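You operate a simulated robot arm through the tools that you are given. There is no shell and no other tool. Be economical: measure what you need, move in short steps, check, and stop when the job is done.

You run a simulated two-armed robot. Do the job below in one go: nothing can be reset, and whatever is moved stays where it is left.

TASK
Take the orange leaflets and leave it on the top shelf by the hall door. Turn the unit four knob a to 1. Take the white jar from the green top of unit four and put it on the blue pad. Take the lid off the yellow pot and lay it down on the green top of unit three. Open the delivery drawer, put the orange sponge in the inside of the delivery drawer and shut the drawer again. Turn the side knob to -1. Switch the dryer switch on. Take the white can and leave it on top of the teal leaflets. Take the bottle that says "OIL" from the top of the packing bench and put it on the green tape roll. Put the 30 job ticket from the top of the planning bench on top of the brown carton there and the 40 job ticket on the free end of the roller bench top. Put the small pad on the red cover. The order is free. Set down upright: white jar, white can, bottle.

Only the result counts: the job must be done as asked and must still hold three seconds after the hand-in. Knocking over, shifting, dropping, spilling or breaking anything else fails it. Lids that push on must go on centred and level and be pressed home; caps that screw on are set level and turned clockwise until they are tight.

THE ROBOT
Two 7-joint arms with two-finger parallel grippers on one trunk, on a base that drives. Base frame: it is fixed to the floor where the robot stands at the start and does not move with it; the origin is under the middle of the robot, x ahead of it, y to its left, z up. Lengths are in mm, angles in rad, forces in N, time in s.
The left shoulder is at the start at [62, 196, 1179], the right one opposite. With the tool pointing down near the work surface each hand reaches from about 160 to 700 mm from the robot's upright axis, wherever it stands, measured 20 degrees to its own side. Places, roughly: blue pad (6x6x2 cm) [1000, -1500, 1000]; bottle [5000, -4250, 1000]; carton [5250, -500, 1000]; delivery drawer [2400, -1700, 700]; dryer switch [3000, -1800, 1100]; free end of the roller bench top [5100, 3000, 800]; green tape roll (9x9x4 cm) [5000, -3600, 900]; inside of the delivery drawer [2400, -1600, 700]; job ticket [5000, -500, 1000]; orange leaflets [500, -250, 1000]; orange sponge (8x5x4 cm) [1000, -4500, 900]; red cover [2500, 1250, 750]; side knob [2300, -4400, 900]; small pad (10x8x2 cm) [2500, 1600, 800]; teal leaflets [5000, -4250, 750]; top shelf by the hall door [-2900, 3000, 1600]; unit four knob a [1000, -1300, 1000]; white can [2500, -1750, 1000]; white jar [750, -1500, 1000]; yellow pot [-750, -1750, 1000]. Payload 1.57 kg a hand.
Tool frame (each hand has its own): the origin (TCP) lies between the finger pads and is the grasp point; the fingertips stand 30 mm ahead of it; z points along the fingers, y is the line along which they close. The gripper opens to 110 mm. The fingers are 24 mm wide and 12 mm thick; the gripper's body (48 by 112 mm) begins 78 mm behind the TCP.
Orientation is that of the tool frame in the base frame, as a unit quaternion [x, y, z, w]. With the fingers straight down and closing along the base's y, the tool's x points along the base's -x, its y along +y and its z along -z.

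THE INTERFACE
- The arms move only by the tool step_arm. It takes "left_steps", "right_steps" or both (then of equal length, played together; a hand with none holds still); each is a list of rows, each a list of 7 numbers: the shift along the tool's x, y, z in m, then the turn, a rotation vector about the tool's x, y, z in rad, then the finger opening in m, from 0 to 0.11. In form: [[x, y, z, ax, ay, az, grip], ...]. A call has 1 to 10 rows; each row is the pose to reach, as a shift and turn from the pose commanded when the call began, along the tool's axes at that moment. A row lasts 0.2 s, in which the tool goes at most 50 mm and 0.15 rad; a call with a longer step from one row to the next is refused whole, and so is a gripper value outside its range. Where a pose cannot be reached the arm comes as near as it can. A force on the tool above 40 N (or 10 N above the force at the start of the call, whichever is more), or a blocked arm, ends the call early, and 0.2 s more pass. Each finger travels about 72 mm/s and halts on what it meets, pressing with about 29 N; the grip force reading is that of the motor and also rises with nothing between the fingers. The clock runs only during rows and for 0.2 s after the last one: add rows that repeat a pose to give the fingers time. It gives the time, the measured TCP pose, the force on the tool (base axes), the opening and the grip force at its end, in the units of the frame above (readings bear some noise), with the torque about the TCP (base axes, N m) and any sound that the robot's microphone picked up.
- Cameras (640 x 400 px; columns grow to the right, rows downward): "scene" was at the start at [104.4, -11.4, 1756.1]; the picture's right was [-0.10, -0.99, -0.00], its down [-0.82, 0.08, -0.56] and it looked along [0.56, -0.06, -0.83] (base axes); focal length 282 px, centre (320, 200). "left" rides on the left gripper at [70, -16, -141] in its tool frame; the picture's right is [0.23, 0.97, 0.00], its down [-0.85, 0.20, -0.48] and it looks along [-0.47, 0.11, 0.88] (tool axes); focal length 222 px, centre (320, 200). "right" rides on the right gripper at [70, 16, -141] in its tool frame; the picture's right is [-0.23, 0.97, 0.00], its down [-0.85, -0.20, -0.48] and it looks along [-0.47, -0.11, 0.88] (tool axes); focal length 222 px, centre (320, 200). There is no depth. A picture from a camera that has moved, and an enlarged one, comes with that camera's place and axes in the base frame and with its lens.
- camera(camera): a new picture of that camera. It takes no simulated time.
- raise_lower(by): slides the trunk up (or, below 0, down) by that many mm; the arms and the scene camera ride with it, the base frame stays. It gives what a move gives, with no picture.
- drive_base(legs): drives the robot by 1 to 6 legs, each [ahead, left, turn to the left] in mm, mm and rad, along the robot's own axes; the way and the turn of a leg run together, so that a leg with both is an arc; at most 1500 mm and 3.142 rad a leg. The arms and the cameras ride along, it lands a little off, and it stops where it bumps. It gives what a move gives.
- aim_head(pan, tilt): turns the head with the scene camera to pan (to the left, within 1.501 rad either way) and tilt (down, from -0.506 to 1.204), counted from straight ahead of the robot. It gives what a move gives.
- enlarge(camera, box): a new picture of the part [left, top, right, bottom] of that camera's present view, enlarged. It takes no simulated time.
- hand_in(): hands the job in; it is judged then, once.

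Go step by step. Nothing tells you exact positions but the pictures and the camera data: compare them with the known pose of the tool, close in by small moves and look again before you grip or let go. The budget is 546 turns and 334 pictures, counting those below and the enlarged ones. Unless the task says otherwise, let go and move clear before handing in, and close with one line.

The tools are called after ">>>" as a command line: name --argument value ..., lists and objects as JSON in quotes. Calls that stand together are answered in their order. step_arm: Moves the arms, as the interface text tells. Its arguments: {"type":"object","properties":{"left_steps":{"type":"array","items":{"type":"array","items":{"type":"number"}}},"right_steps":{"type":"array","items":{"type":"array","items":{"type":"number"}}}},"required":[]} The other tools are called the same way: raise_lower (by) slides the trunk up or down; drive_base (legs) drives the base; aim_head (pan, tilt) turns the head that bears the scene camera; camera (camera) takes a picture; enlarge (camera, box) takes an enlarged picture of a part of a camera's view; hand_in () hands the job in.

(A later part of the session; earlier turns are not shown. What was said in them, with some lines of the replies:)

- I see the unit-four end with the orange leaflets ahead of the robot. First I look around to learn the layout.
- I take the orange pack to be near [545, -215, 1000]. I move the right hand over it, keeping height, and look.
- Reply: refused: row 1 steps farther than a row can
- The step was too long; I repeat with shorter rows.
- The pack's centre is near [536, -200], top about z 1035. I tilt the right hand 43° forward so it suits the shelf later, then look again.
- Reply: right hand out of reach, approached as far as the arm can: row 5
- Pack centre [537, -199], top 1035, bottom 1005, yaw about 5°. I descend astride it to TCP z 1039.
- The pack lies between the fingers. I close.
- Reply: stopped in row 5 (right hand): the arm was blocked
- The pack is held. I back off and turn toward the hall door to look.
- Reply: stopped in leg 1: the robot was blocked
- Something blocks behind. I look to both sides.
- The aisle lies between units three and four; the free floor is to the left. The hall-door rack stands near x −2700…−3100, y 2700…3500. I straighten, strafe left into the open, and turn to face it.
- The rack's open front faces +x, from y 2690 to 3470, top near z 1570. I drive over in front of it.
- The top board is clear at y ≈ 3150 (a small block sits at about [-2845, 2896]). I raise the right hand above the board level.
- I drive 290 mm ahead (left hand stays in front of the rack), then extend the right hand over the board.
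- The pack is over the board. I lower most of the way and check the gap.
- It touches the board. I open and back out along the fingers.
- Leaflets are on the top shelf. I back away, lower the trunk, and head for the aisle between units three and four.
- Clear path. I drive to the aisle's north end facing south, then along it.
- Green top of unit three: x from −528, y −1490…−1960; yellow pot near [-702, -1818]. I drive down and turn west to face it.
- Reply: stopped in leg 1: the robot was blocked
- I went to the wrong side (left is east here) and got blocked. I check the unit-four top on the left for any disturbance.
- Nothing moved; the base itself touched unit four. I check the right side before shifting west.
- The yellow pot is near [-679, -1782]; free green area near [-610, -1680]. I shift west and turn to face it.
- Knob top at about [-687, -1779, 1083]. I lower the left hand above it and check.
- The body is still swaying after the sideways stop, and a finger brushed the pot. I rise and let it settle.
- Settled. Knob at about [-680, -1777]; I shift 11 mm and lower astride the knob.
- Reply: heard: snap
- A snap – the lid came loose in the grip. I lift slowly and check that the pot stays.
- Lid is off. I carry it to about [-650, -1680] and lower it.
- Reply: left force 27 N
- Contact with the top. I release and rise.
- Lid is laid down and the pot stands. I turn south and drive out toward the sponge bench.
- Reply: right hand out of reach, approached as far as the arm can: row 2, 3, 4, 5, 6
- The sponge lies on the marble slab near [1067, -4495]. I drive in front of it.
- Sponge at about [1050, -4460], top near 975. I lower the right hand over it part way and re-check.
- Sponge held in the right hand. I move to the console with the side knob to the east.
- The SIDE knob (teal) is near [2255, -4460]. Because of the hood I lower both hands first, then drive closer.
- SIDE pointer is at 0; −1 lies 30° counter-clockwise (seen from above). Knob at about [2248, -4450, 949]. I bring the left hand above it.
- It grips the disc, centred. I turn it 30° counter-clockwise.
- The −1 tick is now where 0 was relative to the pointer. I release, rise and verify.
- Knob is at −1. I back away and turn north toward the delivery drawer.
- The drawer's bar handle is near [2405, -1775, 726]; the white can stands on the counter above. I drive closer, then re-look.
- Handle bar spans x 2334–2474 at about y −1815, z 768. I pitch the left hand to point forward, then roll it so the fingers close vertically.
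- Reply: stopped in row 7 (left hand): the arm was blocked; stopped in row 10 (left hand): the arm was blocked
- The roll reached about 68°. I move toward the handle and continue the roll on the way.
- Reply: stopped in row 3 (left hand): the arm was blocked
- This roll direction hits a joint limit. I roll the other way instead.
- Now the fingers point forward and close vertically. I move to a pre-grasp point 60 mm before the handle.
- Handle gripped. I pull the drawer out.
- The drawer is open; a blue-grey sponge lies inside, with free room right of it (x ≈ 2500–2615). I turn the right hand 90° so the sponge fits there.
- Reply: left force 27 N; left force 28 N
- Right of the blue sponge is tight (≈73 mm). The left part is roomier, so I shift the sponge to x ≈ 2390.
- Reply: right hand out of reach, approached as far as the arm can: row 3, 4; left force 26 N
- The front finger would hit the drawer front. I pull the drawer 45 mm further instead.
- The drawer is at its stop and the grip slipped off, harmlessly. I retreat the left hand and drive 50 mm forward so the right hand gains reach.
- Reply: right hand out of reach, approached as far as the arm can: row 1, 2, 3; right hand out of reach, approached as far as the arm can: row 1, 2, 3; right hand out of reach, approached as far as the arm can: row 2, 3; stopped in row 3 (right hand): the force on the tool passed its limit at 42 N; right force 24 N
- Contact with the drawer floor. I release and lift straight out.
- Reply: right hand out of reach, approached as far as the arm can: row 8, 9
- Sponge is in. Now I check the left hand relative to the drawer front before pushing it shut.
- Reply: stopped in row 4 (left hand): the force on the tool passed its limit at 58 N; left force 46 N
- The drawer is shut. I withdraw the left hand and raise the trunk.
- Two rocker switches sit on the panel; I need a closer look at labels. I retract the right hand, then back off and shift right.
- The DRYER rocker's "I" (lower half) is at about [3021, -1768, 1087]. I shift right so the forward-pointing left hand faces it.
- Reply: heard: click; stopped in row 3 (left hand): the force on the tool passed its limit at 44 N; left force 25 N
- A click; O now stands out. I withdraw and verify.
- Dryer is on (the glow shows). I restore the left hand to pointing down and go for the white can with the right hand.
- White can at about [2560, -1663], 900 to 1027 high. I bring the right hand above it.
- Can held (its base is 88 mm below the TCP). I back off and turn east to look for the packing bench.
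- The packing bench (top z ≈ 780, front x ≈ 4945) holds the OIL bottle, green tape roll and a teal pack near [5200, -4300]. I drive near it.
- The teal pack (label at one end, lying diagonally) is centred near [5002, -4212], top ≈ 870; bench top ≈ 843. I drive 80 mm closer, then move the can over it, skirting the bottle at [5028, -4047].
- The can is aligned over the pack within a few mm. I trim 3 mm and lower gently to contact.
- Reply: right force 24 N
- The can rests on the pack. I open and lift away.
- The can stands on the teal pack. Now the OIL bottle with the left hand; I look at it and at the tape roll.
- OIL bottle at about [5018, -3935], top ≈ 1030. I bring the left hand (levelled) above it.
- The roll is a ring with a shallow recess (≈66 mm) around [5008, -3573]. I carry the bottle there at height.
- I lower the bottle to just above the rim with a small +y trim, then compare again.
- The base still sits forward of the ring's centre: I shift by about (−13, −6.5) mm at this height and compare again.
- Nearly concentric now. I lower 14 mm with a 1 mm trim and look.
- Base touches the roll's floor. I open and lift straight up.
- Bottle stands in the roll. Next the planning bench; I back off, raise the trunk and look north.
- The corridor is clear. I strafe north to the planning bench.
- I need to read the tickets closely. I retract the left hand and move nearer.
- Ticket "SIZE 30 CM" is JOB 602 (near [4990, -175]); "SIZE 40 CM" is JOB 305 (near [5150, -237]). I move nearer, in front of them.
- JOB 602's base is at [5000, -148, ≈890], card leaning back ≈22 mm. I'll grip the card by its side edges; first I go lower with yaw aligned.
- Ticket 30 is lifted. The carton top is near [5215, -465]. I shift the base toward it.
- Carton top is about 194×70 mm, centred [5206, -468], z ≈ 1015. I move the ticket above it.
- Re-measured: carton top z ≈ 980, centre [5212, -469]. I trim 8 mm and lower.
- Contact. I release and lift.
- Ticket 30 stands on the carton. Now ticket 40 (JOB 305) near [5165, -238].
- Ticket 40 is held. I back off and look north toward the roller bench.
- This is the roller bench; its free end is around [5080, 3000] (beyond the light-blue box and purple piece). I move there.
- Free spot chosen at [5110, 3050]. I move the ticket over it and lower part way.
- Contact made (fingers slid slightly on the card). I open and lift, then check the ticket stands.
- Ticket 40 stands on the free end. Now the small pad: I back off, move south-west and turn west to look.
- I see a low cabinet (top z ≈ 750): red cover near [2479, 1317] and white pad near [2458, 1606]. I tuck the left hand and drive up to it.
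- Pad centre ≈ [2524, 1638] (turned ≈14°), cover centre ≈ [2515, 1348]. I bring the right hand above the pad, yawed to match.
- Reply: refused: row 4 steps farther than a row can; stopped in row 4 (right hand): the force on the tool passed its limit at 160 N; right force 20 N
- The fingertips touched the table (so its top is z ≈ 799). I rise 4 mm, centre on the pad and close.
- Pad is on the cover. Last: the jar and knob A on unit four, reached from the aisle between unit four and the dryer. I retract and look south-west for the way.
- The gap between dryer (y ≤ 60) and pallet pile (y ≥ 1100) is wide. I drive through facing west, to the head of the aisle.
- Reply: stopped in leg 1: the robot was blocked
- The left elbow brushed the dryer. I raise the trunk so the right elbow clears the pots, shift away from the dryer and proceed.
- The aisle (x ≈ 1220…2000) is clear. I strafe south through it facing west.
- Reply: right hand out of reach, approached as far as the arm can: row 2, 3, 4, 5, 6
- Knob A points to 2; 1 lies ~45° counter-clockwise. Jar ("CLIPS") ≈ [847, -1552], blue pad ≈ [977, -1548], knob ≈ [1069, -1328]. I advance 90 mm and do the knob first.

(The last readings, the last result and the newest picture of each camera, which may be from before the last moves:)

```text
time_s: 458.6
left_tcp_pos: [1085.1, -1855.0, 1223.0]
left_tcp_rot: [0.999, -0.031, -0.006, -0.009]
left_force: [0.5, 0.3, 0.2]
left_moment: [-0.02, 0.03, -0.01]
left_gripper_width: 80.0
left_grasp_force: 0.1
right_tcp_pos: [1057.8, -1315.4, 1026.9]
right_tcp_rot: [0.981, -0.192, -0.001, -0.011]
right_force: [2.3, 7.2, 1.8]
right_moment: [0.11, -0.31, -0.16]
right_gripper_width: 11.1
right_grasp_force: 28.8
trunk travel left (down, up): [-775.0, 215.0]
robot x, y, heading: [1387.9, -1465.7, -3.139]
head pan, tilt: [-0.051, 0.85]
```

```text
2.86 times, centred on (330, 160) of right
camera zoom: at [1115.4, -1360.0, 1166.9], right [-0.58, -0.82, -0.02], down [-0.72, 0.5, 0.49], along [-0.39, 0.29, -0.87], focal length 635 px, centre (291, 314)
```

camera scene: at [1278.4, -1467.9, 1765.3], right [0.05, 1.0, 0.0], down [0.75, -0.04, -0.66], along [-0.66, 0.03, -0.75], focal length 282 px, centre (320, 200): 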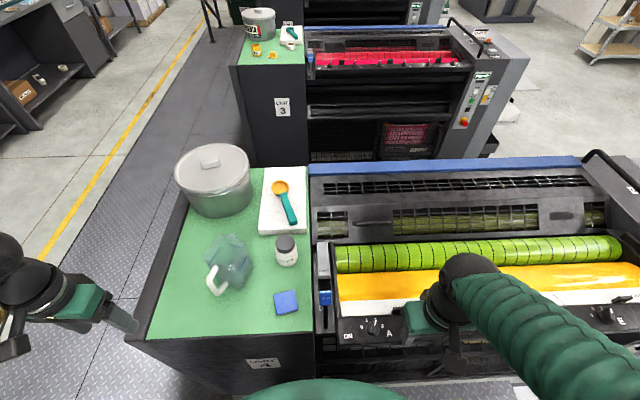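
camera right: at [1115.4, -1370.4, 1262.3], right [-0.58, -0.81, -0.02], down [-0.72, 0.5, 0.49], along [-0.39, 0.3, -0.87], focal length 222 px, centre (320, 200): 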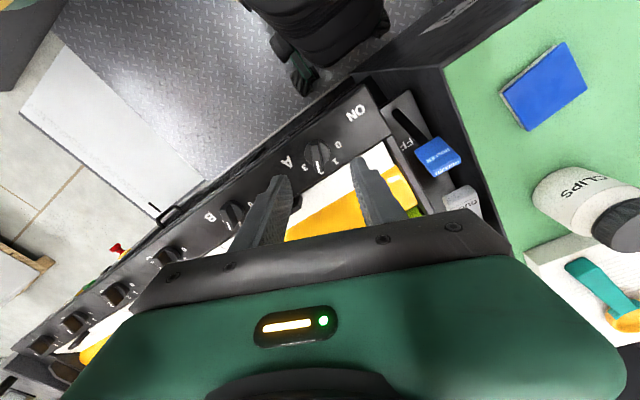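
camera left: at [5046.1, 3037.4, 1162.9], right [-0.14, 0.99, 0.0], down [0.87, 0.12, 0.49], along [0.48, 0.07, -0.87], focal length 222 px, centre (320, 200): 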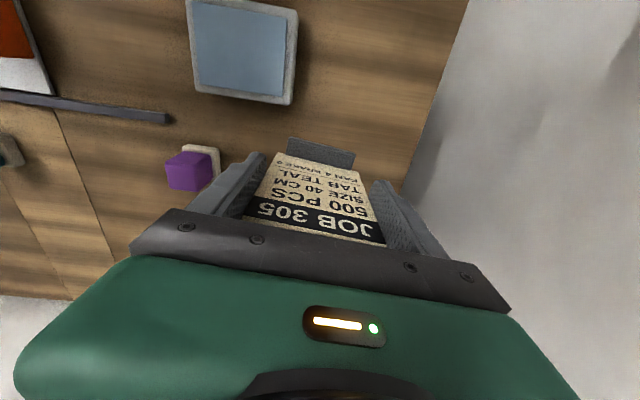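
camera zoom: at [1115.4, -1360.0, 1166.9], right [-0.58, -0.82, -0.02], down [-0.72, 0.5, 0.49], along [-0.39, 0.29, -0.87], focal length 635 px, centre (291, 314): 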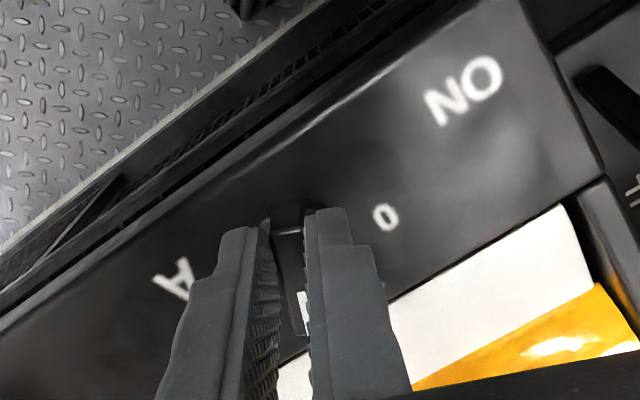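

Gripping the bar. I turn it ≈46° counter-clockwise.

>>> step_arm --right_steps '[[0, 0, 0, 0, 0, -0.1, 0.003], [0, 0, 0, 0, 0, -0.2, 0.003], [0, 0, 0, 0, 0, -0.3, 0.003], [0, 0, 0, 0, 0, -0.4, 0.003], [0, 0, 0, 0, 0, -0.5, 0.003], [0, 0, 0, 0, 0, -0.6, 0.003], [0, 0, 0, 0, 0, -0.7, 0.003], [0, 0, 0, 0, 0, -0.8, 0.003], [0, 0, 0, 0, 0, -0.82, 0.003]]'

>>> enlarge --camera "right" --box '[240, 90, 420, 230]'

>>> enlarge --camera "scene" --box '[330, 280, 430, 360]'

```text
time_s: 460.0
left_tcp_pos: [1085.8, -1854.5, 1221.8]
left_tcp_rot: [0.999, -0.03, -0.006, -0.009]
left_force: [0.8, 0.2, -0.5]
left_moment: [0.04, -0.01, 0.0]
left_gripper_width: 80.0
left_grasp_force: 0.0
right_tcp_pos: [1057.8, -1310.2, 1026.1]
right_tcp_rot: [0.995, 0.1, 0.004, -0.012]
right_force: [0.2, 34.0, 9.8]
right_moment: [0.79, 0.77, -0.26]
right_gripper_width: 10.7
right_grasp_force: 28.5
trunk travel left (down, up): [-775.0, 215.0]
robot x, y, heading: [1385.0, -1464.5, 3.142]
head pan, tilt: [-0.051, 0.85]
stopped in row 7 (right hand): the force on the tool passed its limit at 42 N (the readings are from after the stop); the commanded pose is now the measured one
```

```text
2.86 times, centred on (330, 160) of right
camera zoom: at [1128.8, -1315.6, 1167.7], right [-0.03, -1.0, -0.03], down [-0.88, 0.01, 0.48], along [-0.47, 0.04, -0.88], focal length 635 px, centre (291, 314)
```

zoom: 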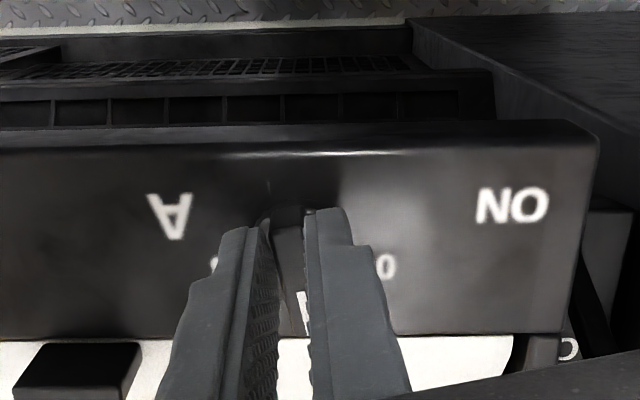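

```text
5.00 times, centred on (380, 320) of scene
camera zoom: at [1277.1, -1457.4, 1765.1], right [0.05, 1.0, 0.0], down [0.75, -0.04, -0.66], along [-0.66, 0.03, -0.75], focal length 1408 px, centre (20, -400)
```

zoom: 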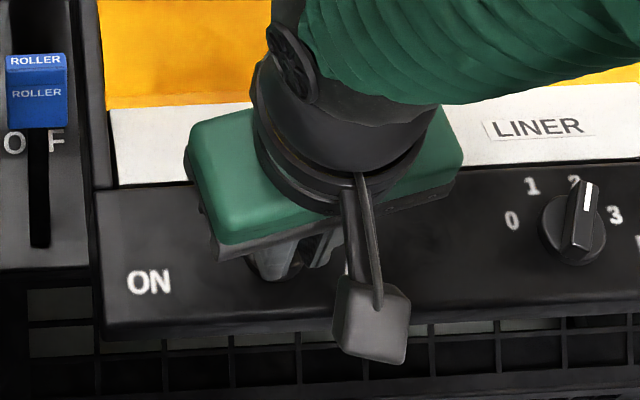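

The pivot is offset from the knob's centre, so I let the hand follow (+y) while finishing the turn.

>>> step_arm --right_steps '[[0, -0.002, 0, 0, 0, 0, 0.003], [0, -0.004, 0, 0, 0, -0.08, 0.003], [0, -0.005, 0, 0, 0, -0.16, 0.003], [0, -0.006, 0, 0, 0, -0.23, 0.003], [0, -0.006, 0, 0, 0, -0.23, 0.003]]'

>>> enlarge --camera "right" --box '[240, 90, 420, 230]'

```text
time_s: 461.2
left_tcp_pos: [1087.5, -1852.5, 1222.8]
left_tcp_rot: [0.999, -0.032, -0.005, -0.008]
left_force: [-0.4, 0.5, 0.3]
left_moment: [0.02, -0.02, -0.01]
left_gripper_width: 80.0
left_grasp_force: 0.1
right_tcp_pos: [1058.5, -1307.7, 1025.6]
right_tcp_rot: [0.976, 0.217, 0.002, -0.009]
right_force: [4.0, 19.4, 10.8]
right_moment: [0.23, 0.43, -0.19]
right_gripper_width: 10.8
right_grasp_force: 28.4
trunk travel left (down, up): [-775.0, 215.0]
robot x, y, heading: [1386.5, -1466.7, -3.143]
head pan, tilt: [-0.051, 0.85]
```

```text
2.86 times, centred on (330, 160) of right
camera zoom: at [1127.1, -1295.6, 1167.7], right [0.21, -0.98, -0.02], down [-0.86, -0.19, 0.47], along [-0.47, -0.08, -0.88], focal length 635 px, centre (291, 314)
```

zoom: 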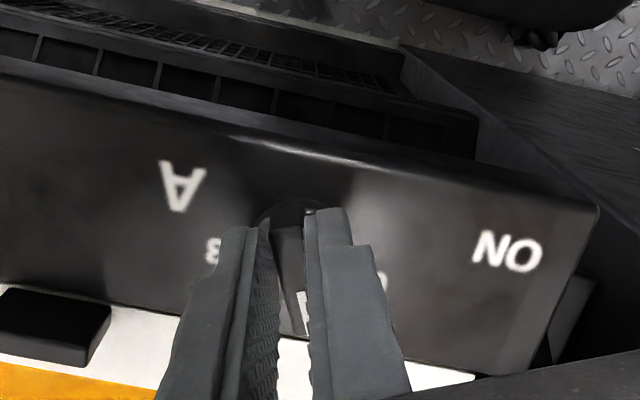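

>>> step_arm --right_steps '[[0, -0.002, 0, 0, 0, 0, 0.01], [0, -0.002, 0, 0, 0, 0, 0.025], [0, -0.002, 0, 0, 0, 0, 0.04], [0, -0.002, 0, 0, 0, 0, 0.05], [0, -0.002, -0.04, 0, 0, 0, 0.05], [0, -0.002, -0.085, 0, 0, 0, 0.05]]'

>>> enlarge --camera "right" --box '[240, 90, 420, 230]'

```text
time_s: 462.6
left_tcp_pos: [1087.5, -1859.7, 1220.5]
left_tcp_rot: [0.999, -0.03, -0.006, -0.012]
left_force: [1.0, -0.6, 0.2]
left_moment: [0.0, 0.03, 0.03]
left_gripper_width: 80.0
left_grasp_force: 0.0
right_tcp_pos: [1057.2, -1312.4, 1112.8]
right_tcp_rot: [0.976, 0.217, 0.002, -0.012]
right_force: [0.1, 0.4, 1.0]
right_moment: [-0.03, 0.05, 0.0]
right_gripper_width: 50.2
right_grasp_force: 0.1
trunk travel left (down, up): [-775.0, 215.0]
robot x, y, heading: [1387.0, -1460.0, -3.14]
head pan, tilt: [-0.051, 0.85]
```

```text
2.86 times, centred on (330, 160) of right
camera zoom: at [1127.0, -1301.4, 1254.8], right [0.21, -0.98, -0.03], down [-0.86, -0.19, 0.47], along [-0.47, -0.08, -0.88], focal length 635 px, centre (291, 314)
```

zoom: 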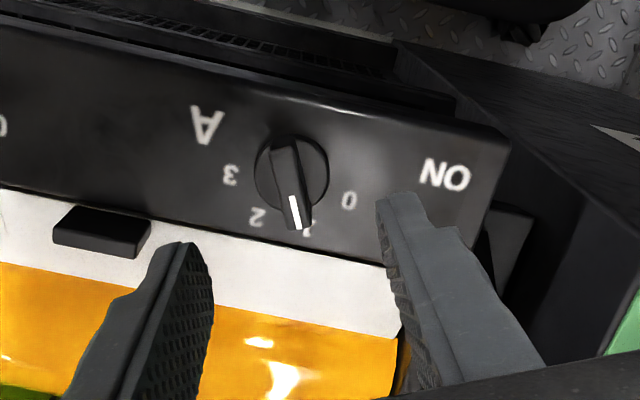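

Knob A is at 1. I lift the right hand away and bring the left hand over the white jar.

>>> step_arm --right_steps '[[0.01, 0, -0.03, 0, 0, 0, 0.05], [0.02, -0.02, -0.06, 0, 0, 0, 0.05], [0.03, -0.05, -0.08, 0, 0, 0.1, 0.05], [0.03, -0.08, -0.08, 0, 0, 0.2, 0.05], [0.03, -0.1, -0.08, 0, 0, 0.3, 0.05], [0.03, -0.1, -0.08, 0, 0, 0.4, 0.05], [0.03, -0.1, -0.08, 0, 0, 0.43, 0.05], [0.03, -0.1, -0.08, 0, 0, 0.43, 0.05], [0.03, -0.1, -0.08, 0, 0, 0.43, 0.05]]' --left_steps '[[-0.028, -0.032, 0, 0, 0, 0, 0.09], [-0.056, -0.064, 0, 0, 0, 0, 0.09], [-0.085, -0.097, 0, 0, 0, 0, 0.09], [-0.113, -0.13, 0, 0, 0, 0, 0.09], [-0.141, -0.162, 0, 0, 0, 0, 0.09], [-0.17, -0.194, 0, 0, 0, 0, 0.09], [-0.199, -0.226, 0, 0, 0, 0, 0.09], [-0.228, -0.259, 0, 0, 0, 0, 0.09], [-0.256, -0.291, 0, 0, 0, 0, 0.09]]'

>>> camera --camera "left"

>>> enlarge --camera "scene" --box '[180, 190, 360, 330]'

```text
time_s: 464.6
left_tcp_pos: [846.1, -1546.8, 1231.6]
left_tcp_rot: [0.999, -0.03, -0.006, -0.009]
left_force: [-0.6, 0.3, 0.8]
left_moment: [-0.02, 0.0, 0.04]
left_gripper_width: 89.9
left_grasp_force: 0.1
right_tcp_pos: [1037.9, -1206.3, 1193.3]
right_tcp_rot: [1.0, 0.003, 0.001, -0.01]
right_force: [-0.2, 1.2, 0.1]
right_moment: [-0.07, -0.05, 0.01]
right_gripper_width: 50.0
right_grasp_force: 0.0
trunk travel left (down, up): [-775.0, 215.0]
robot x, y, heading: [1385.7, -1465.4, -3.139]
head pan, tilt: [-0.051, 0.85]
```

```text
67 pictures are left
camera left: at [916.6, -1537.6, 1371.4], right [0.17, -0.99, -0.02], down [-0.86, -0.16, 0.48], along [-0.48, -0.06, -0.88], focal length 222 px, centre (320, 200)
```

left: 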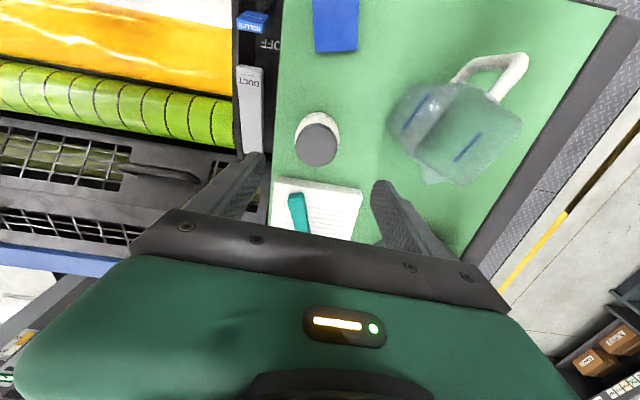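

```text
2.86 times, centred on (270, 260) of scene
camera zoom: at [1272.6, -1460.9, 1764.9], right [0.05, 1.0, 0.0], down [0.75, -0.04, -0.66], along [-0.66, 0.03, -0.75], focal length 804 px, centre (463, 29)
```

zoom: 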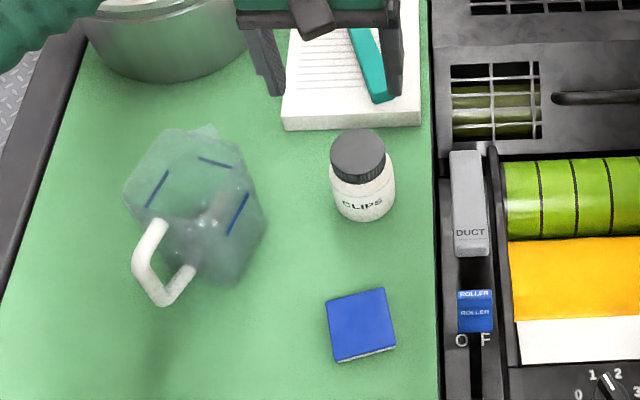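

Jar at [830, -1543], lid top 1077. I lower the left hand around it.

>>> step_arm --left_steps '[[-0.014, 0.0, 0.045, 0, 0, 0, 0.095], [-0.014, 0.0, 0.09, 0, 0, 0, 0.095], [-0.014, 0.0, 0.12, 0, 0, 0, 0.095]]'

>>> camera --camera "left"

>>> enlarge --camera "scene" --box '[180, 190, 360, 330]'

```text
time_s: 465.4
left_tcp_pos: [833.6, -1549.1, 1110.4]
left_tcp_rot: [0.999, -0.03, -0.006, -0.009]
left_force: [0.1, 0.3, -1.1]
left_moment: [-0.02, 0.01, -0.01]
left_gripper_width: 95.1
left_grasp_force: 0.2
right_tcp_pos: [1040.7, -1208.5, 1194.5]
right_tcp_rot: [1.0, 0.002, 0.001, -0.012]
right_force: [0.4, 0.0, 0.1]
right_moment: [-0.02, 0.0, 0.0]
right_gripper_width: 50.4
right_grasp_force: 0.1
trunk travel left (down, up): [-775.0, 215.0]
robot x, y, heading: [1386.4, -1464.6, -3.14]
head pan, tilt: [-0.051, 0.85]
```

```text
65 pictures are left
camera left: at [903.9, -1539.0, 1250.8], right [0.17, -0.99, -0.02], down [-0.86, -0.16, 0.48], along [-0.48, -0.06, -0.87], focal length 222 px, centre (320, 200)
```

left: 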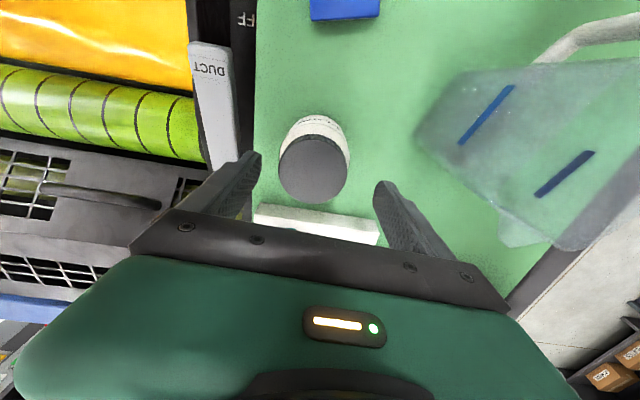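

```text
2.86 times, centred on (270, 260) of scene
camera zoom: at [1274.5, -1464.8, 1765.1], right [0.05, 1.0, 0.0], down [0.75, -0.04, -0.66], along [-0.66, 0.03, -0.75], focal length 804 px, centre (463, 29)
```

zoom: 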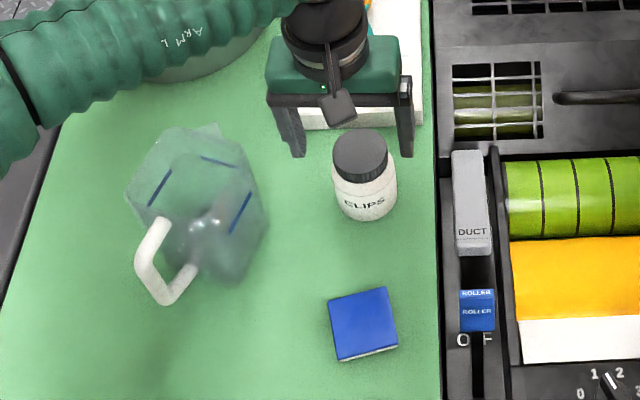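

>>> step_arm --left_steps '[[0.001, -0.007, 0.0, 0, 0, 0, 0.095], [0.001, -0.007, 0.03, 0, 0, 0, 0.095], [0.001, -0.007, 0.06, 0, 0, 0, 0.095], [0.001, -0.007, 0.077, 0, 0, 0, 0.095]]'

>>> camera --camera "left"

>>> enlarge --camera "scene" --box '[180, 190, 360, 330]'

```text
time_s: 466.4
left_tcp_pos: [831.6, -1540.6, 1033.6]
left_tcp_rot: [0.999, -0.031, -0.005, -0.01]
left_force: [-0.2, -1.4, 1.5]
left_moment: [-0.02, -0.04, -0.01]
left_gripper_width: 95.0
left_grasp_force: 0.2
right_tcp_pos: [1040.1, -1208.6, 1193.3]
right_tcp_rot: [1.0, 0.004, 0.001, -0.012]
right_force: [0.7, 1.1, -0.8]
right_moment: [0.02, 0.0, -0.01]
right_gripper_width: 50.1
right_grasp_force: 0.0
trunk travel left (down, up): [-775.0, 215.0]
robot x, y, heading: [1383.9, -1469.6, -3.144]
head pan, tilt: [-0.051, 0.85]
```

```text
63 pictures are left
camera left: at [902.7, -1530.0, 1175.2], right [0.17, -0.99, -0.02], down [-0.86, -0.16, 0.48], along [-0.48, -0.06, -0.87], focal length 222 px, centre (320, 200)
```

left: 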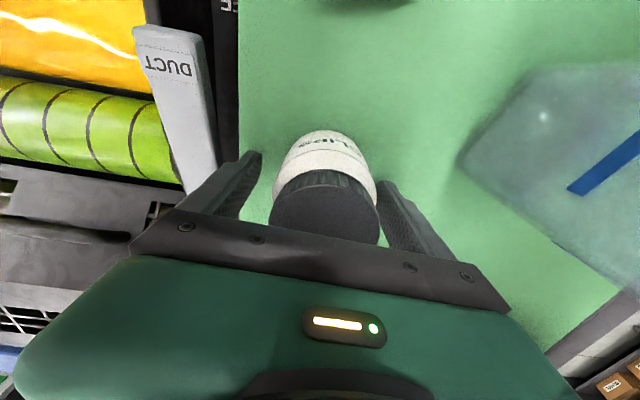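

```text
2.86 times, centred on (270, 260) of scene
camera zoom: at [1273.8, -1465.0, 1765.1], right [0.05, 1.0, 0.0], down [0.75, -0.04, -0.66], along [-0.66, 0.03, -0.75], focal length 804 px, centre (463, 29)
```

zoom: 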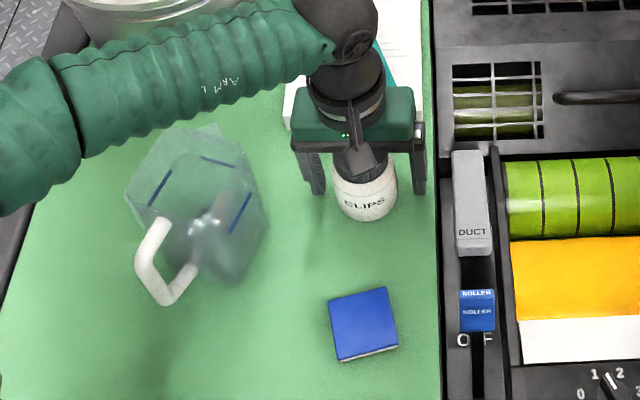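

>>> step_arm --left_steps '[[0, 0.002, 0, 0, 0, 0, 0.08], [0, 0.002, 0, 0, 0, 0, 0.07], [0, 0.002, 0, 0, 0, 0, 0.06], [0, 0.002, 0, 0, 0, 0, 0.05], [0, 0.002, 0, 0, 0, 0, 0.05]]'

>>> step_arm --left_steps '[[0, 0, -0.02, 0, 0, 0, 0.05], [0, 0, -0.06, 0, 0, 0, 0.05], [0, 0, -0.085, 0, 0, 0, 0.05]]'

>>> enlarge --camera "scene" --box '[180, 190, 360, 330]'

>>> camera --camera "left"

```text
time_s: 467.6
left_tcp_pos: [831.3, -1541.2, 1033.2]
left_tcp_rot: [0.999, -0.031, -0.005, -0.009]
left_force: [0.4, -0.3, 1.1]
left_moment: [-0.05, 0.03, -0.01]
left_gripper_width: 63.2
left_grasp_force: 29.2
right_tcp_pos: [1040.1, -1208.9, 1193.9]
right_tcp_rot: [1.0, 0.003, 0.002, -0.012]
right_force: [0.7, -0.5, 0.4]
right_moment: [-0.01, 0.0, -0.02]
right_gripper_width: 50.0
right_grasp_force: 0.1
trunk travel left (down, up): [-775.0, 215.0]
robot x, y, heading: [1384.8, -1463.2, -3.141]
head pan, tilt: [-0.051, 0.85]
```

```text
time_s: 468.4
left_tcp_pos: [833.6, -1542.4, 1120.2]
left_tcp_rot: [0.999, -0.031, -0.005, -0.01]
left_force: [-1.0, 0.4, -1.7]
left_moment: [0.01, 0.04, -0.01]
left_gripper_width: 62.9
left_grasp_force: 29.2
right_tcp_pos: [1039.3, -1209.1, 1192.6]
right_tcp_rot: [1.0, 0.004, 0.0, -0.012]
right_force: [0.1, 0.4, 0.3]
right_moment: [0.03, -0.02, 0.03]
right_gripper_width: 50.1
right_grasp_force: 0.0
trunk travel left (down, up): [-775.0, 215.0]
robot x, y, heading: [1383.4, -1465.0, -3.136]
head pan, tilt: [-0.051, 0.85]
```

```text
2.86 times, centred on (270, 260) of scene
camera zoom: at [1274.4, -1464.6, 1765.0], right [0.05, 1.0, 0.0], down [0.75, -0.04, -0.66], along [-0.66, 0.03, -0.75], focal length 804 px, centre (463, 29)
```

zoom: 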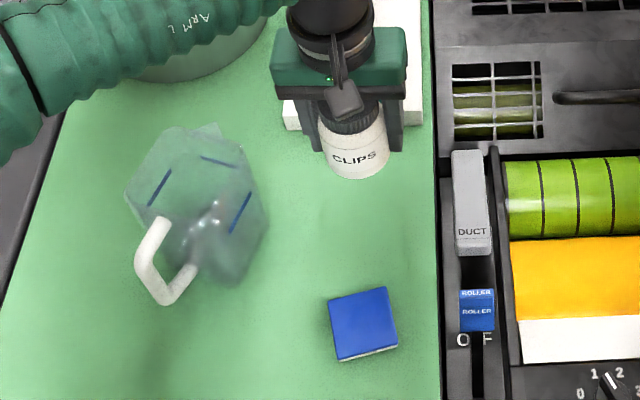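

```text
60 pictures are left
camera left: at [903.8, -1533.1, 1261.2], right [0.17, -0.99, -0.02], down [-0.86, -0.16, 0.48], along [-0.48, -0.06, -0.87], focal length 222 px, centre (320, 200)
```

left: 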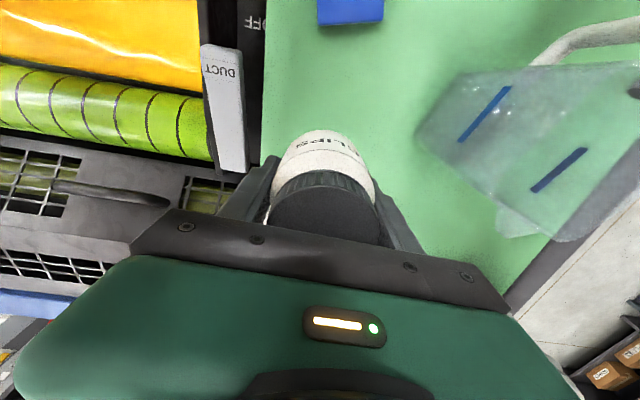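

Jar held (base ≈ 40 mm below TCP). I move it over the blue pad at about [977, -1544].

>>> step_arm --left_steps '[[0.04, -0.002, 0, 0, 0, 0, 0.05], [0.08, -0.004, 0, 0, 0, 0, 0.05], [0.12, -0.006, 0, 0, 0, 0, 0.05], [0.143, -0.008, 0.0, 0, 0, 0, 0.05], [0.143, -0.008, 0.035, 0, 0, 0, 0.05]]'

>>> enlarge --camera "scene" --box '[230, 230, 350, 330]'

>>> camera --camera "left"

```text
time_s: 469.6
left_tcp_pos: [976.8, -1543.3, 1083.0]
left_tcp_rot: [0.999, -0.03, -0.004, -0.01]
left_force: [0.3, -0.3, -1.3]
left_moment: [0.01, 0.01, 0.0]
left_gripper_width: 63.2
left_grasp_force: 28.8
right_tcp_pos: [1039.3, -1208.9, 1192.6]
right_tcp_rot: [1.0, 0.004, 0.002, -0.012]
right_force: [-0.3, -0.3, -0.9]
right_moment: [0.0, 0.01, -0.01]
right_gripper_width: 50.3
right_grasp_force: 0.1
trunk travel left (down, up): [-775.0, 215.0]
robot x, y, heading: [1387.2, -1466.6, -3.141]
head pan, tilt: [-0.051, 0.85]
```

```text
4.00 times, centred on (290, 280) of scene
camera zoom: at [1273.2, -1465.3, 1765.0], right [0.05, 1.0, 0.0], down [0.75, -0.04, -0.66], along [-0.66, 0.03, -0.75], focal length 1126 px, centre (440, -120)
```

zoom: 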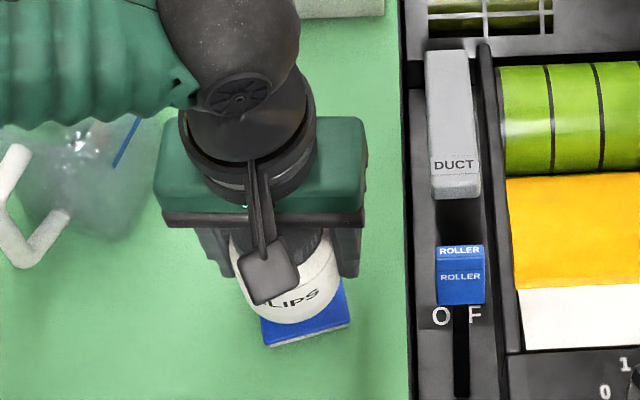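

```text
58 pictures are left
camera left: at [1047.1, -1533.4, 1223.1], right [0.17, -0.99, -0.02], down [-0.86, -0.16, 0.48], along [-0.48, -0.06, -0.88], focal length 222 px, centre (320, 200)
```

left: 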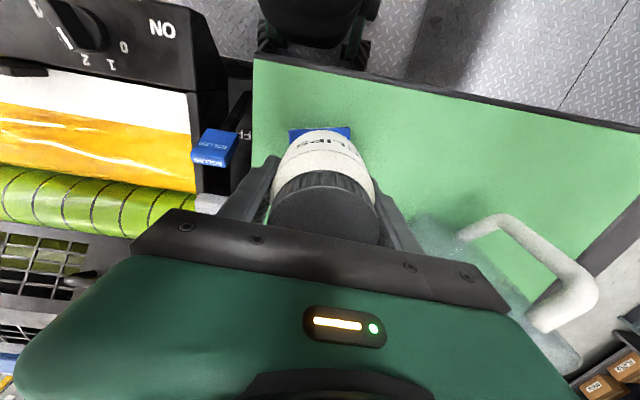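

Alignment agrees in both views. I lower onto the pad.

>>> step_arm --left_steps '[[0, 0, 0.012, 0, 0, 0, 0.05], [0, 0, 0.022, 0, 0, 0, 0.05]]'

>>> enlarge --camera "scene" --box '[230, 230, 350, 330]'

>>> enlarge --camera "left" --box '[230, 90, 410, 220]'

```text
time_s: 470.2
left_tcp_pos: [976.4, -1541.9, 1059.6]
left_tcp_rot: [0.999, -0.031, -0.004, -0.01]
left_force: [-0.3, 0.1, -1.6]
left_moment: [0.0, 0.03, -0.01]
left_gripper_width: 62.8
left_grasp_force: 28.9
right_tcp_pos: [1039.8, -1210.0, 1192.8]
right_tcp_rot: [1.0, 0.003, 0.001, -0.012]
right_force: [0.2, 0.0, 0.1]
right_moment: [0.0, 0.0, 0.03]
right_gripper_width: 50.0
right_grasp_force: 0.0
trunk travel left (down, up): [-775.0, 215.0]
robot x, y, heading: [1387.6, -1465.1, -3.143]
head pan, tilt: [-0.051, 0.85]
```

```text
4.00 times, centred on (290, 280) of scene
camera zoom: at [1273.7, -1465.2, 1765.0], right [0.05, 1.0, 0.0], down [0.75, -0.04, -0.66], along [-0.66, 0.03, -0.75], focal length 1126 px, centre (440, -120)
```

zoom: 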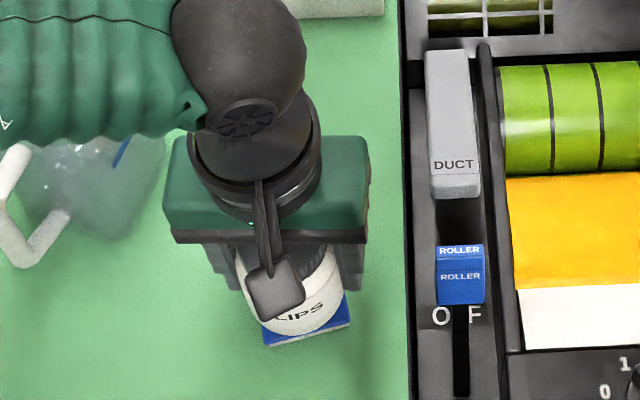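

```text
3.08 times, centred on (320, 155) of left
camera zoom: at [1047.1, -1532.7, 1201.0], right [0.17, -0.99, -0.02], down [-0.86, -0.16, 0.48], along [-0.48, -0.06, -0.88], focal length 684 px, centre (320, 338)
```

zoom: 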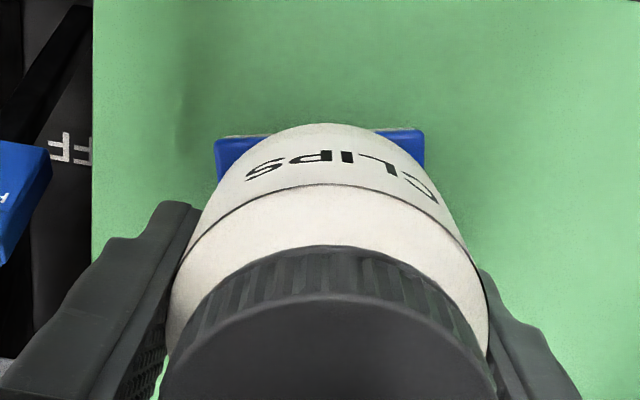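

>>> step_arm --left_steps '[[-0.0035, 0, 0.0, 0, 0, 0, 0.05], [-0.0035, 0, 0.004, 0, 0, 0, 0.05]]'

>>> step_arm --left_steps '[[0, 0, 0.002, 0, 0, 0, 0.05], [0, 0, 0.004, 0, 0, 0, 0.05]]'

>>> enlarge --camera "left" --box '[230, 90, 410, 220]'

```text
time_s: 470.8
left_tcp_pos: [972.2, -1541.3, 1055.5]
left_tcp_rot: [0.999, -0.03, -0.005, -0.011]
left_force: [0.4, -0.2, -1.5]
left_moment: [-0.02, 0.0, -0.02]
left_gripper_width: 63.1
left_grasp_force: 29.1
right_tcp_pos: [1039.8, -1208.9, 1194.2]
right_tcp_rot: [1.0, 0.004, 0.001, -0.012]
right_force: [-0.2, 0.3, 0.5]
right_moment: [0.03, 0.01, -0.01]
right_gripper_width: 50.2
right_grasp_force: 0.1
trunk travel left (down, up): [-775.0, 215.0]
robot x, y, heading: [1388.4, -1466.5, -3.142]
head pan, tilt: [-0.051, 0.85]
```

```text
time_s: 471.4
left_tcp_pos: [971.9, -1540.9, 1051.4]
left_tcp_rot: [0.999, -0.031, -0.005, -0.01]
left_force: [-0.3, 0.4, -1.5]
left_moment: [0.02, -0.02, -0.02]
left_gripper_width: 63.0
left_grasp_force: 28.4
right_tcp_pos: [1040.2, -1209.2, 1193.6]
right_tcp_rot: [1.0, 0.003, 0.001, -0.012]
right_force: [0.1, -0.2, 0.1]
right_moment: [-0.02, -0.01, -0.01]
right_gripper_width: 50.2
right_grasp_force: 0.1
trunk travel left (down, up): [-775.0, 215.0]
robot x, y, heading: [1387.9, -1466.4, -3.144]
head pan, tilt: [-0.051, 0.85]
```

```text
3.08 times, centred on (320, 155) of left
camera zoom: at [1043.4, -1531.7, 1192.7], right [0.17, -0.99, -0.02], down [-0.86, -0.16, 0.48], along [-0.48, -0.06, -0.88], focal length 684 px, centre (320, 338)
```

zoom: 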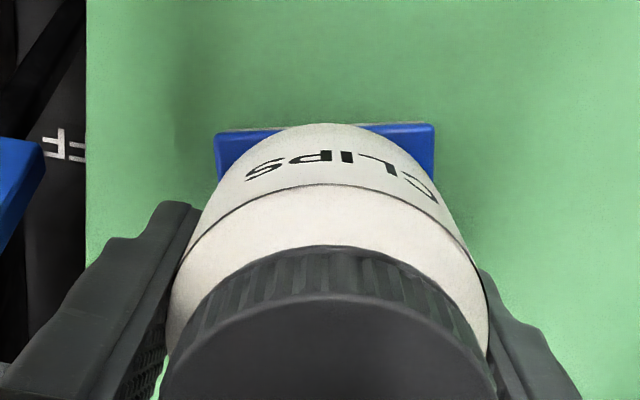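

>>> step_arm --left_steps '[[0, 0, 0.002, 0, 0, 0, 0.05], [0, 0, 0.004, 0, 0, 0, 0.05]]'

```text
time_s: 472.0
left_tcp_pos: [972.7, -1540.5, 1046.9]
left_tcp_rot: [0.999, -0.03, -0.005, -0.011]
left_force: [0.0, 0.1, -2.2]
left_moment: [-0.02, 0.01, -0.01]
left_gripper_width: 63.2
left_grasp_force: 29.3
right_tcp_pos: [1040.8, -1208.9, 1192.8]
right_tcp_rot: [1.0, 0.004, 0.001, -0.012]
right_force: [0.5, -0.7, 0.5]
right_moment: [-0.01, 0.03, 0.0]
right_gripper_width: 50.3
right_grasp_force: 0.0
trunk travel left (down, up): [-775.0, 215.0]
robot x, y, heading: [1387.4, -1466.0, -3.137]
head pan, tilt: [-0.051, 0.85]
```

>>> step_arm --left_steps '[[-0.001, 0, 0.002, 0, 0, 0, 0.05], [-0.001, 0, 0.004, 0, 0, 0, 0.05]]'

>>> enlarge --camera "left" --box '[230, 90, 410, 220]'

>>> enlarge --camera "scene" --box '[250, 250, 340, 325]'

```text
time_s: 472.6
left_tcp_pos: [971.8, -1541.5, 1046.2]
left_tcp_rot: [0.999, -0.03, -0.007, -0.01]
left_force: [-2.4, -2.9, 23.4]
left_moment: [-0.48, 0.22, -0.06]
left_gripper_width: 63.2
left_grasp_force: 28.8
right_tcp_pos: [1042.0, -1210.0, 1195.3]
right_tcp_rot: [1.0, 0.003, 0.0, -0.012]
right_force: [0.1, 0.0, 0.2]
right_moment: [0.02, -0.02, -0.03]
right_gripper_width: 50.3
right_grasp_force: 0.2
trunk travel left (down, up): [-775.0, 215.0]
robot x, y, heading: [1385.6, -1465.1, -3.143]
head pan, tilt: [-0.051, 0.85]
```

```text
3.08 times, centred on (320, 155) of left
camera zoom: at [1043.0, -1531.8, 1186.5], right [0.17, -0.99, -0.02], down [-0.86, -0.16, 0.49], along [-0.48, -0.06, -0.87], focal length 684 px, centre (320, 338)
```

zoom: 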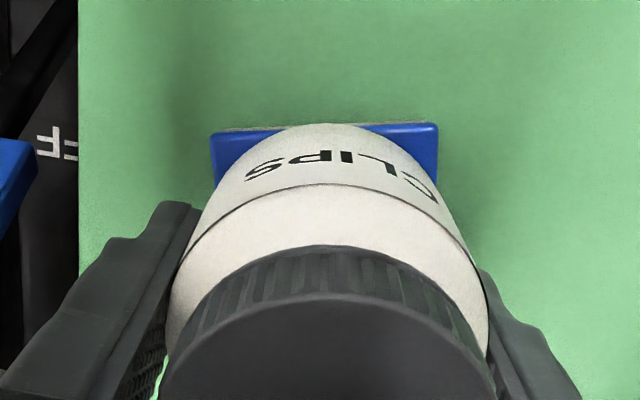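

```text
5.33 times, centred on (295, 288) of scene
camera zoom: at [1277.9, -1465.3, 1765.9], right [0.05, 1.0, 0.0], down [0.75, -0.04, -0.66], along [-0.66, 0.03, -0.75], focal length 1502 px, centre (453, -267)
```

zoom: 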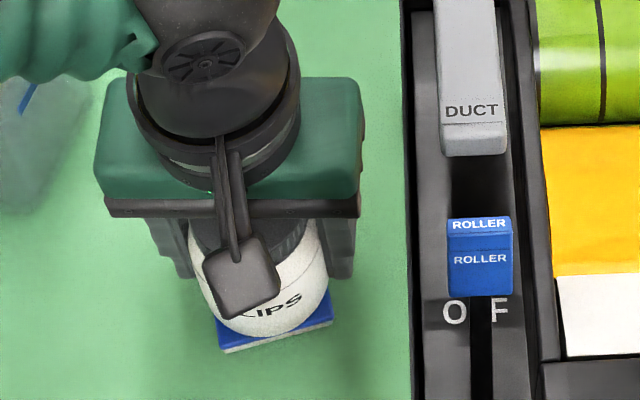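

Jar rests on the pad. I release and lift straight up.

>>> step_arm --left_steps '[[0, 0, -0.003, 0, 0, 0, 0.066], [0, 0, -0.003, 0, 0, 0, 0.076], [0, 0, -0.003, 0, 0, 0, 0.086], [0, 0, -0.003, 0, 0, 0, 0.09], [0, 0, -0.03, 0, 0, 0, 0.09], [0, 0, -0.07, 0, 0, 0, 0.09], [0, 0, -0.11, 0, 0, 0, 0.09], [0, 0, -0.15, 0, 0, 0, 0.09], [0, 0, -0.18, 0, 0, 0, 0.09]]'

>>> step_arm --left_steps '[[0.04, 0.0, -0.01, 0, 0, 0, 0.09], [0.08, 0.0, -0.01, 0, 0, 0, 0.09], [0.12, 0.0, -0.01, 0, 0, 0, 0.09], [0.14, 0.03, -0.01, 0, 0, 0, 0.09], [0.14, 0.07, -0.01, 0, 0, 0, 0.09], [0.14, 0.11, -0.01, 0, 0, 0, 0.09]]'

>>> enlarge --camera "scene" --box '[180, 190, 420, 350]'

```text
time_s: 474.6
left_tcp_pos: [973.2, -1546.9, 1222.0]
left_tcp_rot: [1.0, -0.03, -0.004, -0.009]
left_force: [-0.4, 0.6, 0.4]
left_moment: [-0.03, 0.04, 0.0]
left_gripper_width: 89.8
left_grasp_force: 0.0
right_tcp_pos: [1040.7, -1209.4, 1194.6]
right_tcp_rot: [1.0, 0.003, 0.0, -0.012]
right_force: [-0.3, -0.1, 0.0]
right_moment: [0.01, 0.01, 0.02]
right_gripper_width: 50.0
right_grasp_force: 0.0
trunk travel left (down, up): [-775.0, 215.0]
robot x, y, heading: [1385.7, -1466.6, -3.14]
head pan, tilt: [-0.051, 0.85]
```

```text
time_s: 476.0
left_tcp_pos: [1104.7, -1667.1, 1229.2]
left_tcp_rot: [0.999, -0.03, -0.005, -0.012]
left_force: [-0.6, -0.7, 0.9]
left_moment: [0.01, 0.01, -0.02]
left_gripper_width: 90.3
left_grasp_force: 0.0
right_tcp_pos: [1041.1, -1213.7, 1194.8]
right_tcp_rot: [1.0, 0.003, 0.001, -0.013]
right_force: [-0.8, 0.3, 0.1]
right_moment: [0.02, -0.04, 0.0]
right_gripper_width: 50.0
right_grasp_force: 0.1
trunk travel left (down, up): [-775.0, 215.0]
robot x, y, heading: [1383.4, -1466.7, 3.142]
head pan, tilt: [-0.051, 0.85]
```

```text
2.50 times, centred on (300, 270) of scene
camera zoom: at [1276.1, -1470.8, 1765.2], right [0.05, 1.0, 0.0], down [0.75, -0.04, -0.66], along [-0.66, 0.04, -0.75], focal length 704 px, centre (370, 25)
```

zoom: 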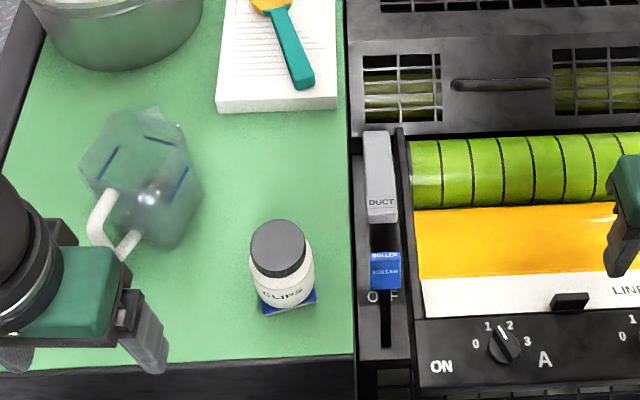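

>>> enlarge --camera "scene" --box '[335, 290, 415, 345]'

>>> enlarge --camera "scene" --box '[265, 260, 315, 320]'

```text
7.27 times, centred on (375, 318) of scene
camera zoom: at [1276.1, -1470.8, 1765.2], right [0.05, 1.0, 0.0], down [0.75, -0.04, -0.66], along [-0.66, 0.04, -0.75], focal length 2048 px, centre (-80, -654)
```

zoom: 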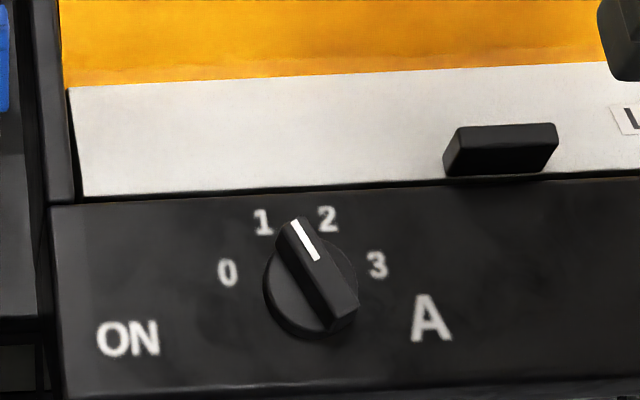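

```text
6.67 times, centred on (290, 290) of scene
camera zoom: at [1276.1, -1470.8, 1765.2], right [0.05, 1.0, 0.0], down [0.75, -0.04, -0.66], along [-0.66, 0.04, -0.75], focal length 1877 px, centre (520, -400)
```

zoom: 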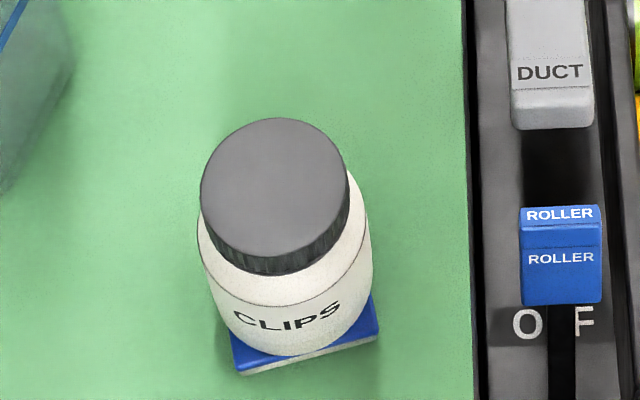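

>>> enlarge --camera "scene" --box '[358, 312, 384, 334]'

```text
16.00 times, centred on (371, 323) of scene
camera zoom: at [1276.1, -1470.8, 1765.2], right [0.05, 1.0, 0.0], down [0.75, -0.04, -0.66], along [-0.66, 0.04, -0.75], focal length 4505 px, centre (-496, -1768)
```

zoom: 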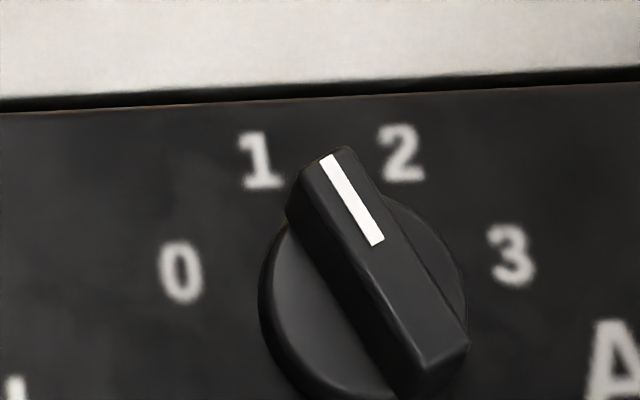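

Knob A reads exactly 1 and the jar stands on the pad. I move clear and use a last look to verify the drawer front and the dryer side.

>>> drive_base --legs '[[-180, 0, 0], [0, 1150, 0], [0, 0, -2.4]]'

>>> aim_head --pan 0 --tilt 0.45

>>> camera --camera "scene"

```text
time_s: 488.6
left_tcp_pos: [1643.5, -2260.1, 1229.6]
left_tcp_rot: [-0.329, 0.944, -0.008, 0.008]
left_force: [0.3, 0.2, -0.1]
left_moment: [0.0, -0.03, 0.0]
left_gripper_width: 90.0
left_grasp_force: 0.0
right_tcp_pos: [1995.9, -2553.2, 1194.6]
right_tcp_rot: [-0.361, 0.933, -0.012, 0.003]
right_force: [0.1, 1.2, 0.5]
right_moment: [0.02, 0.01, 0.0]
right_gripper_width: 49.9
right_grasp_force: 0.0
trunk travel left (down, up): [-775.0, 215.0]
robot x, y, heading: [1568.1, -2597.1, 0.73]
head pan, tilt: [-0.051, 0.85]
```

```text
time_s: 489.4
left_tcp_pos: [1644.6, -2260.1, 1228.6]
left_tcp_rot: [-0.329, 0.944, -0.008, 0.009]
left_force: [-0.3, 0.1, 0.4]
left_moment: [-0.03, 0.02, -0.02]
left_gripper_width: 89.9
left_grasp_force: 0.1
right_tcp_pos: [1995.9, -2555.2, 1194.5]
right_tcp_rot: [-0.361, 0.933, -0.012, 0.004]
right_force: [-0.7, -0.7, 0.3]
right_moment: [0.0, 0.02, 0.01]
right_gripper_width: 50.0
right_grasp_force: 0.0
trunk travel left (down, up): [-775.0, 215.0]
robot x, y, heading: [1570.3, -2593.6, 0.729]
head pan, tilt: [0.0, 0.45]
```

```text
48 pictures are left
camera scene: at [1659.4, -2513.7, 1799.5], right [0.67, -0.74, 0.0], down [-0.33, -0.29, -0.9], along [0.67, 0.6, -0.44], focal length 282 px, centre (320, 200)
```

scene: 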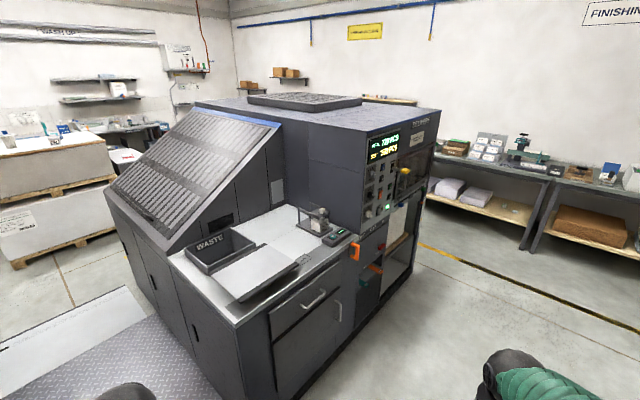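

>>> enlarge --camera "scene" --box '[220, 230, 380, 370]'

>>> enlarge --camera "scene" --box '[350, 120, 440, 220]'

```text
2.86 times, centred on (300, 300) of scene
camera zoom: at [1659.4, -2513.7, 1799.5], right [0.67, -0.74, 0.0], down [-0.33, -0.29, -0.9], along [0.67, 0.6, -0.44], focal length 804 px, centre (377, -86)
```

zoom: 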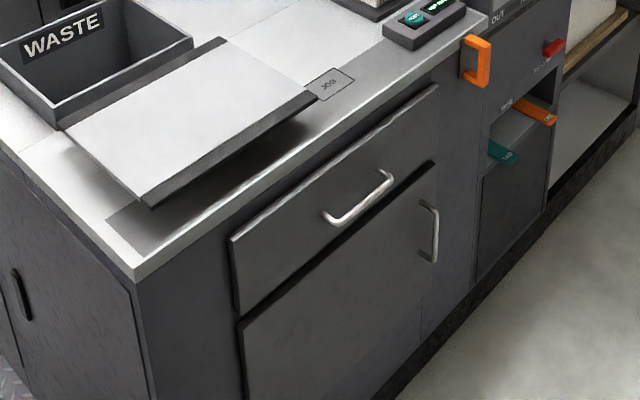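

```text
4.00 times, centred on (395, 170) of scene
camera zoom: at [1659.4, -2513.7, 1799.5], right [0.67, -0.74, 0.0], down [-0.33, -0.29, -0.9], along [0.67, 0.6, -0.44], focal length 1126 px, centre (20, 320)
```

zoom: 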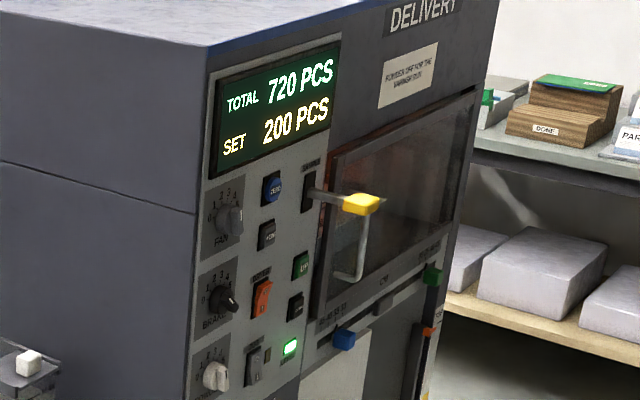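

The drawer front is flush, the dryer is on, and both hands are empty and clear. Everything has been placed, so I hand in.

>>> hand_in

```text
The job is handed in.
```

The job is handed in and every task on the list is done: I checked each one in the pictures before handing in, and both hands were empty and clear at the end.
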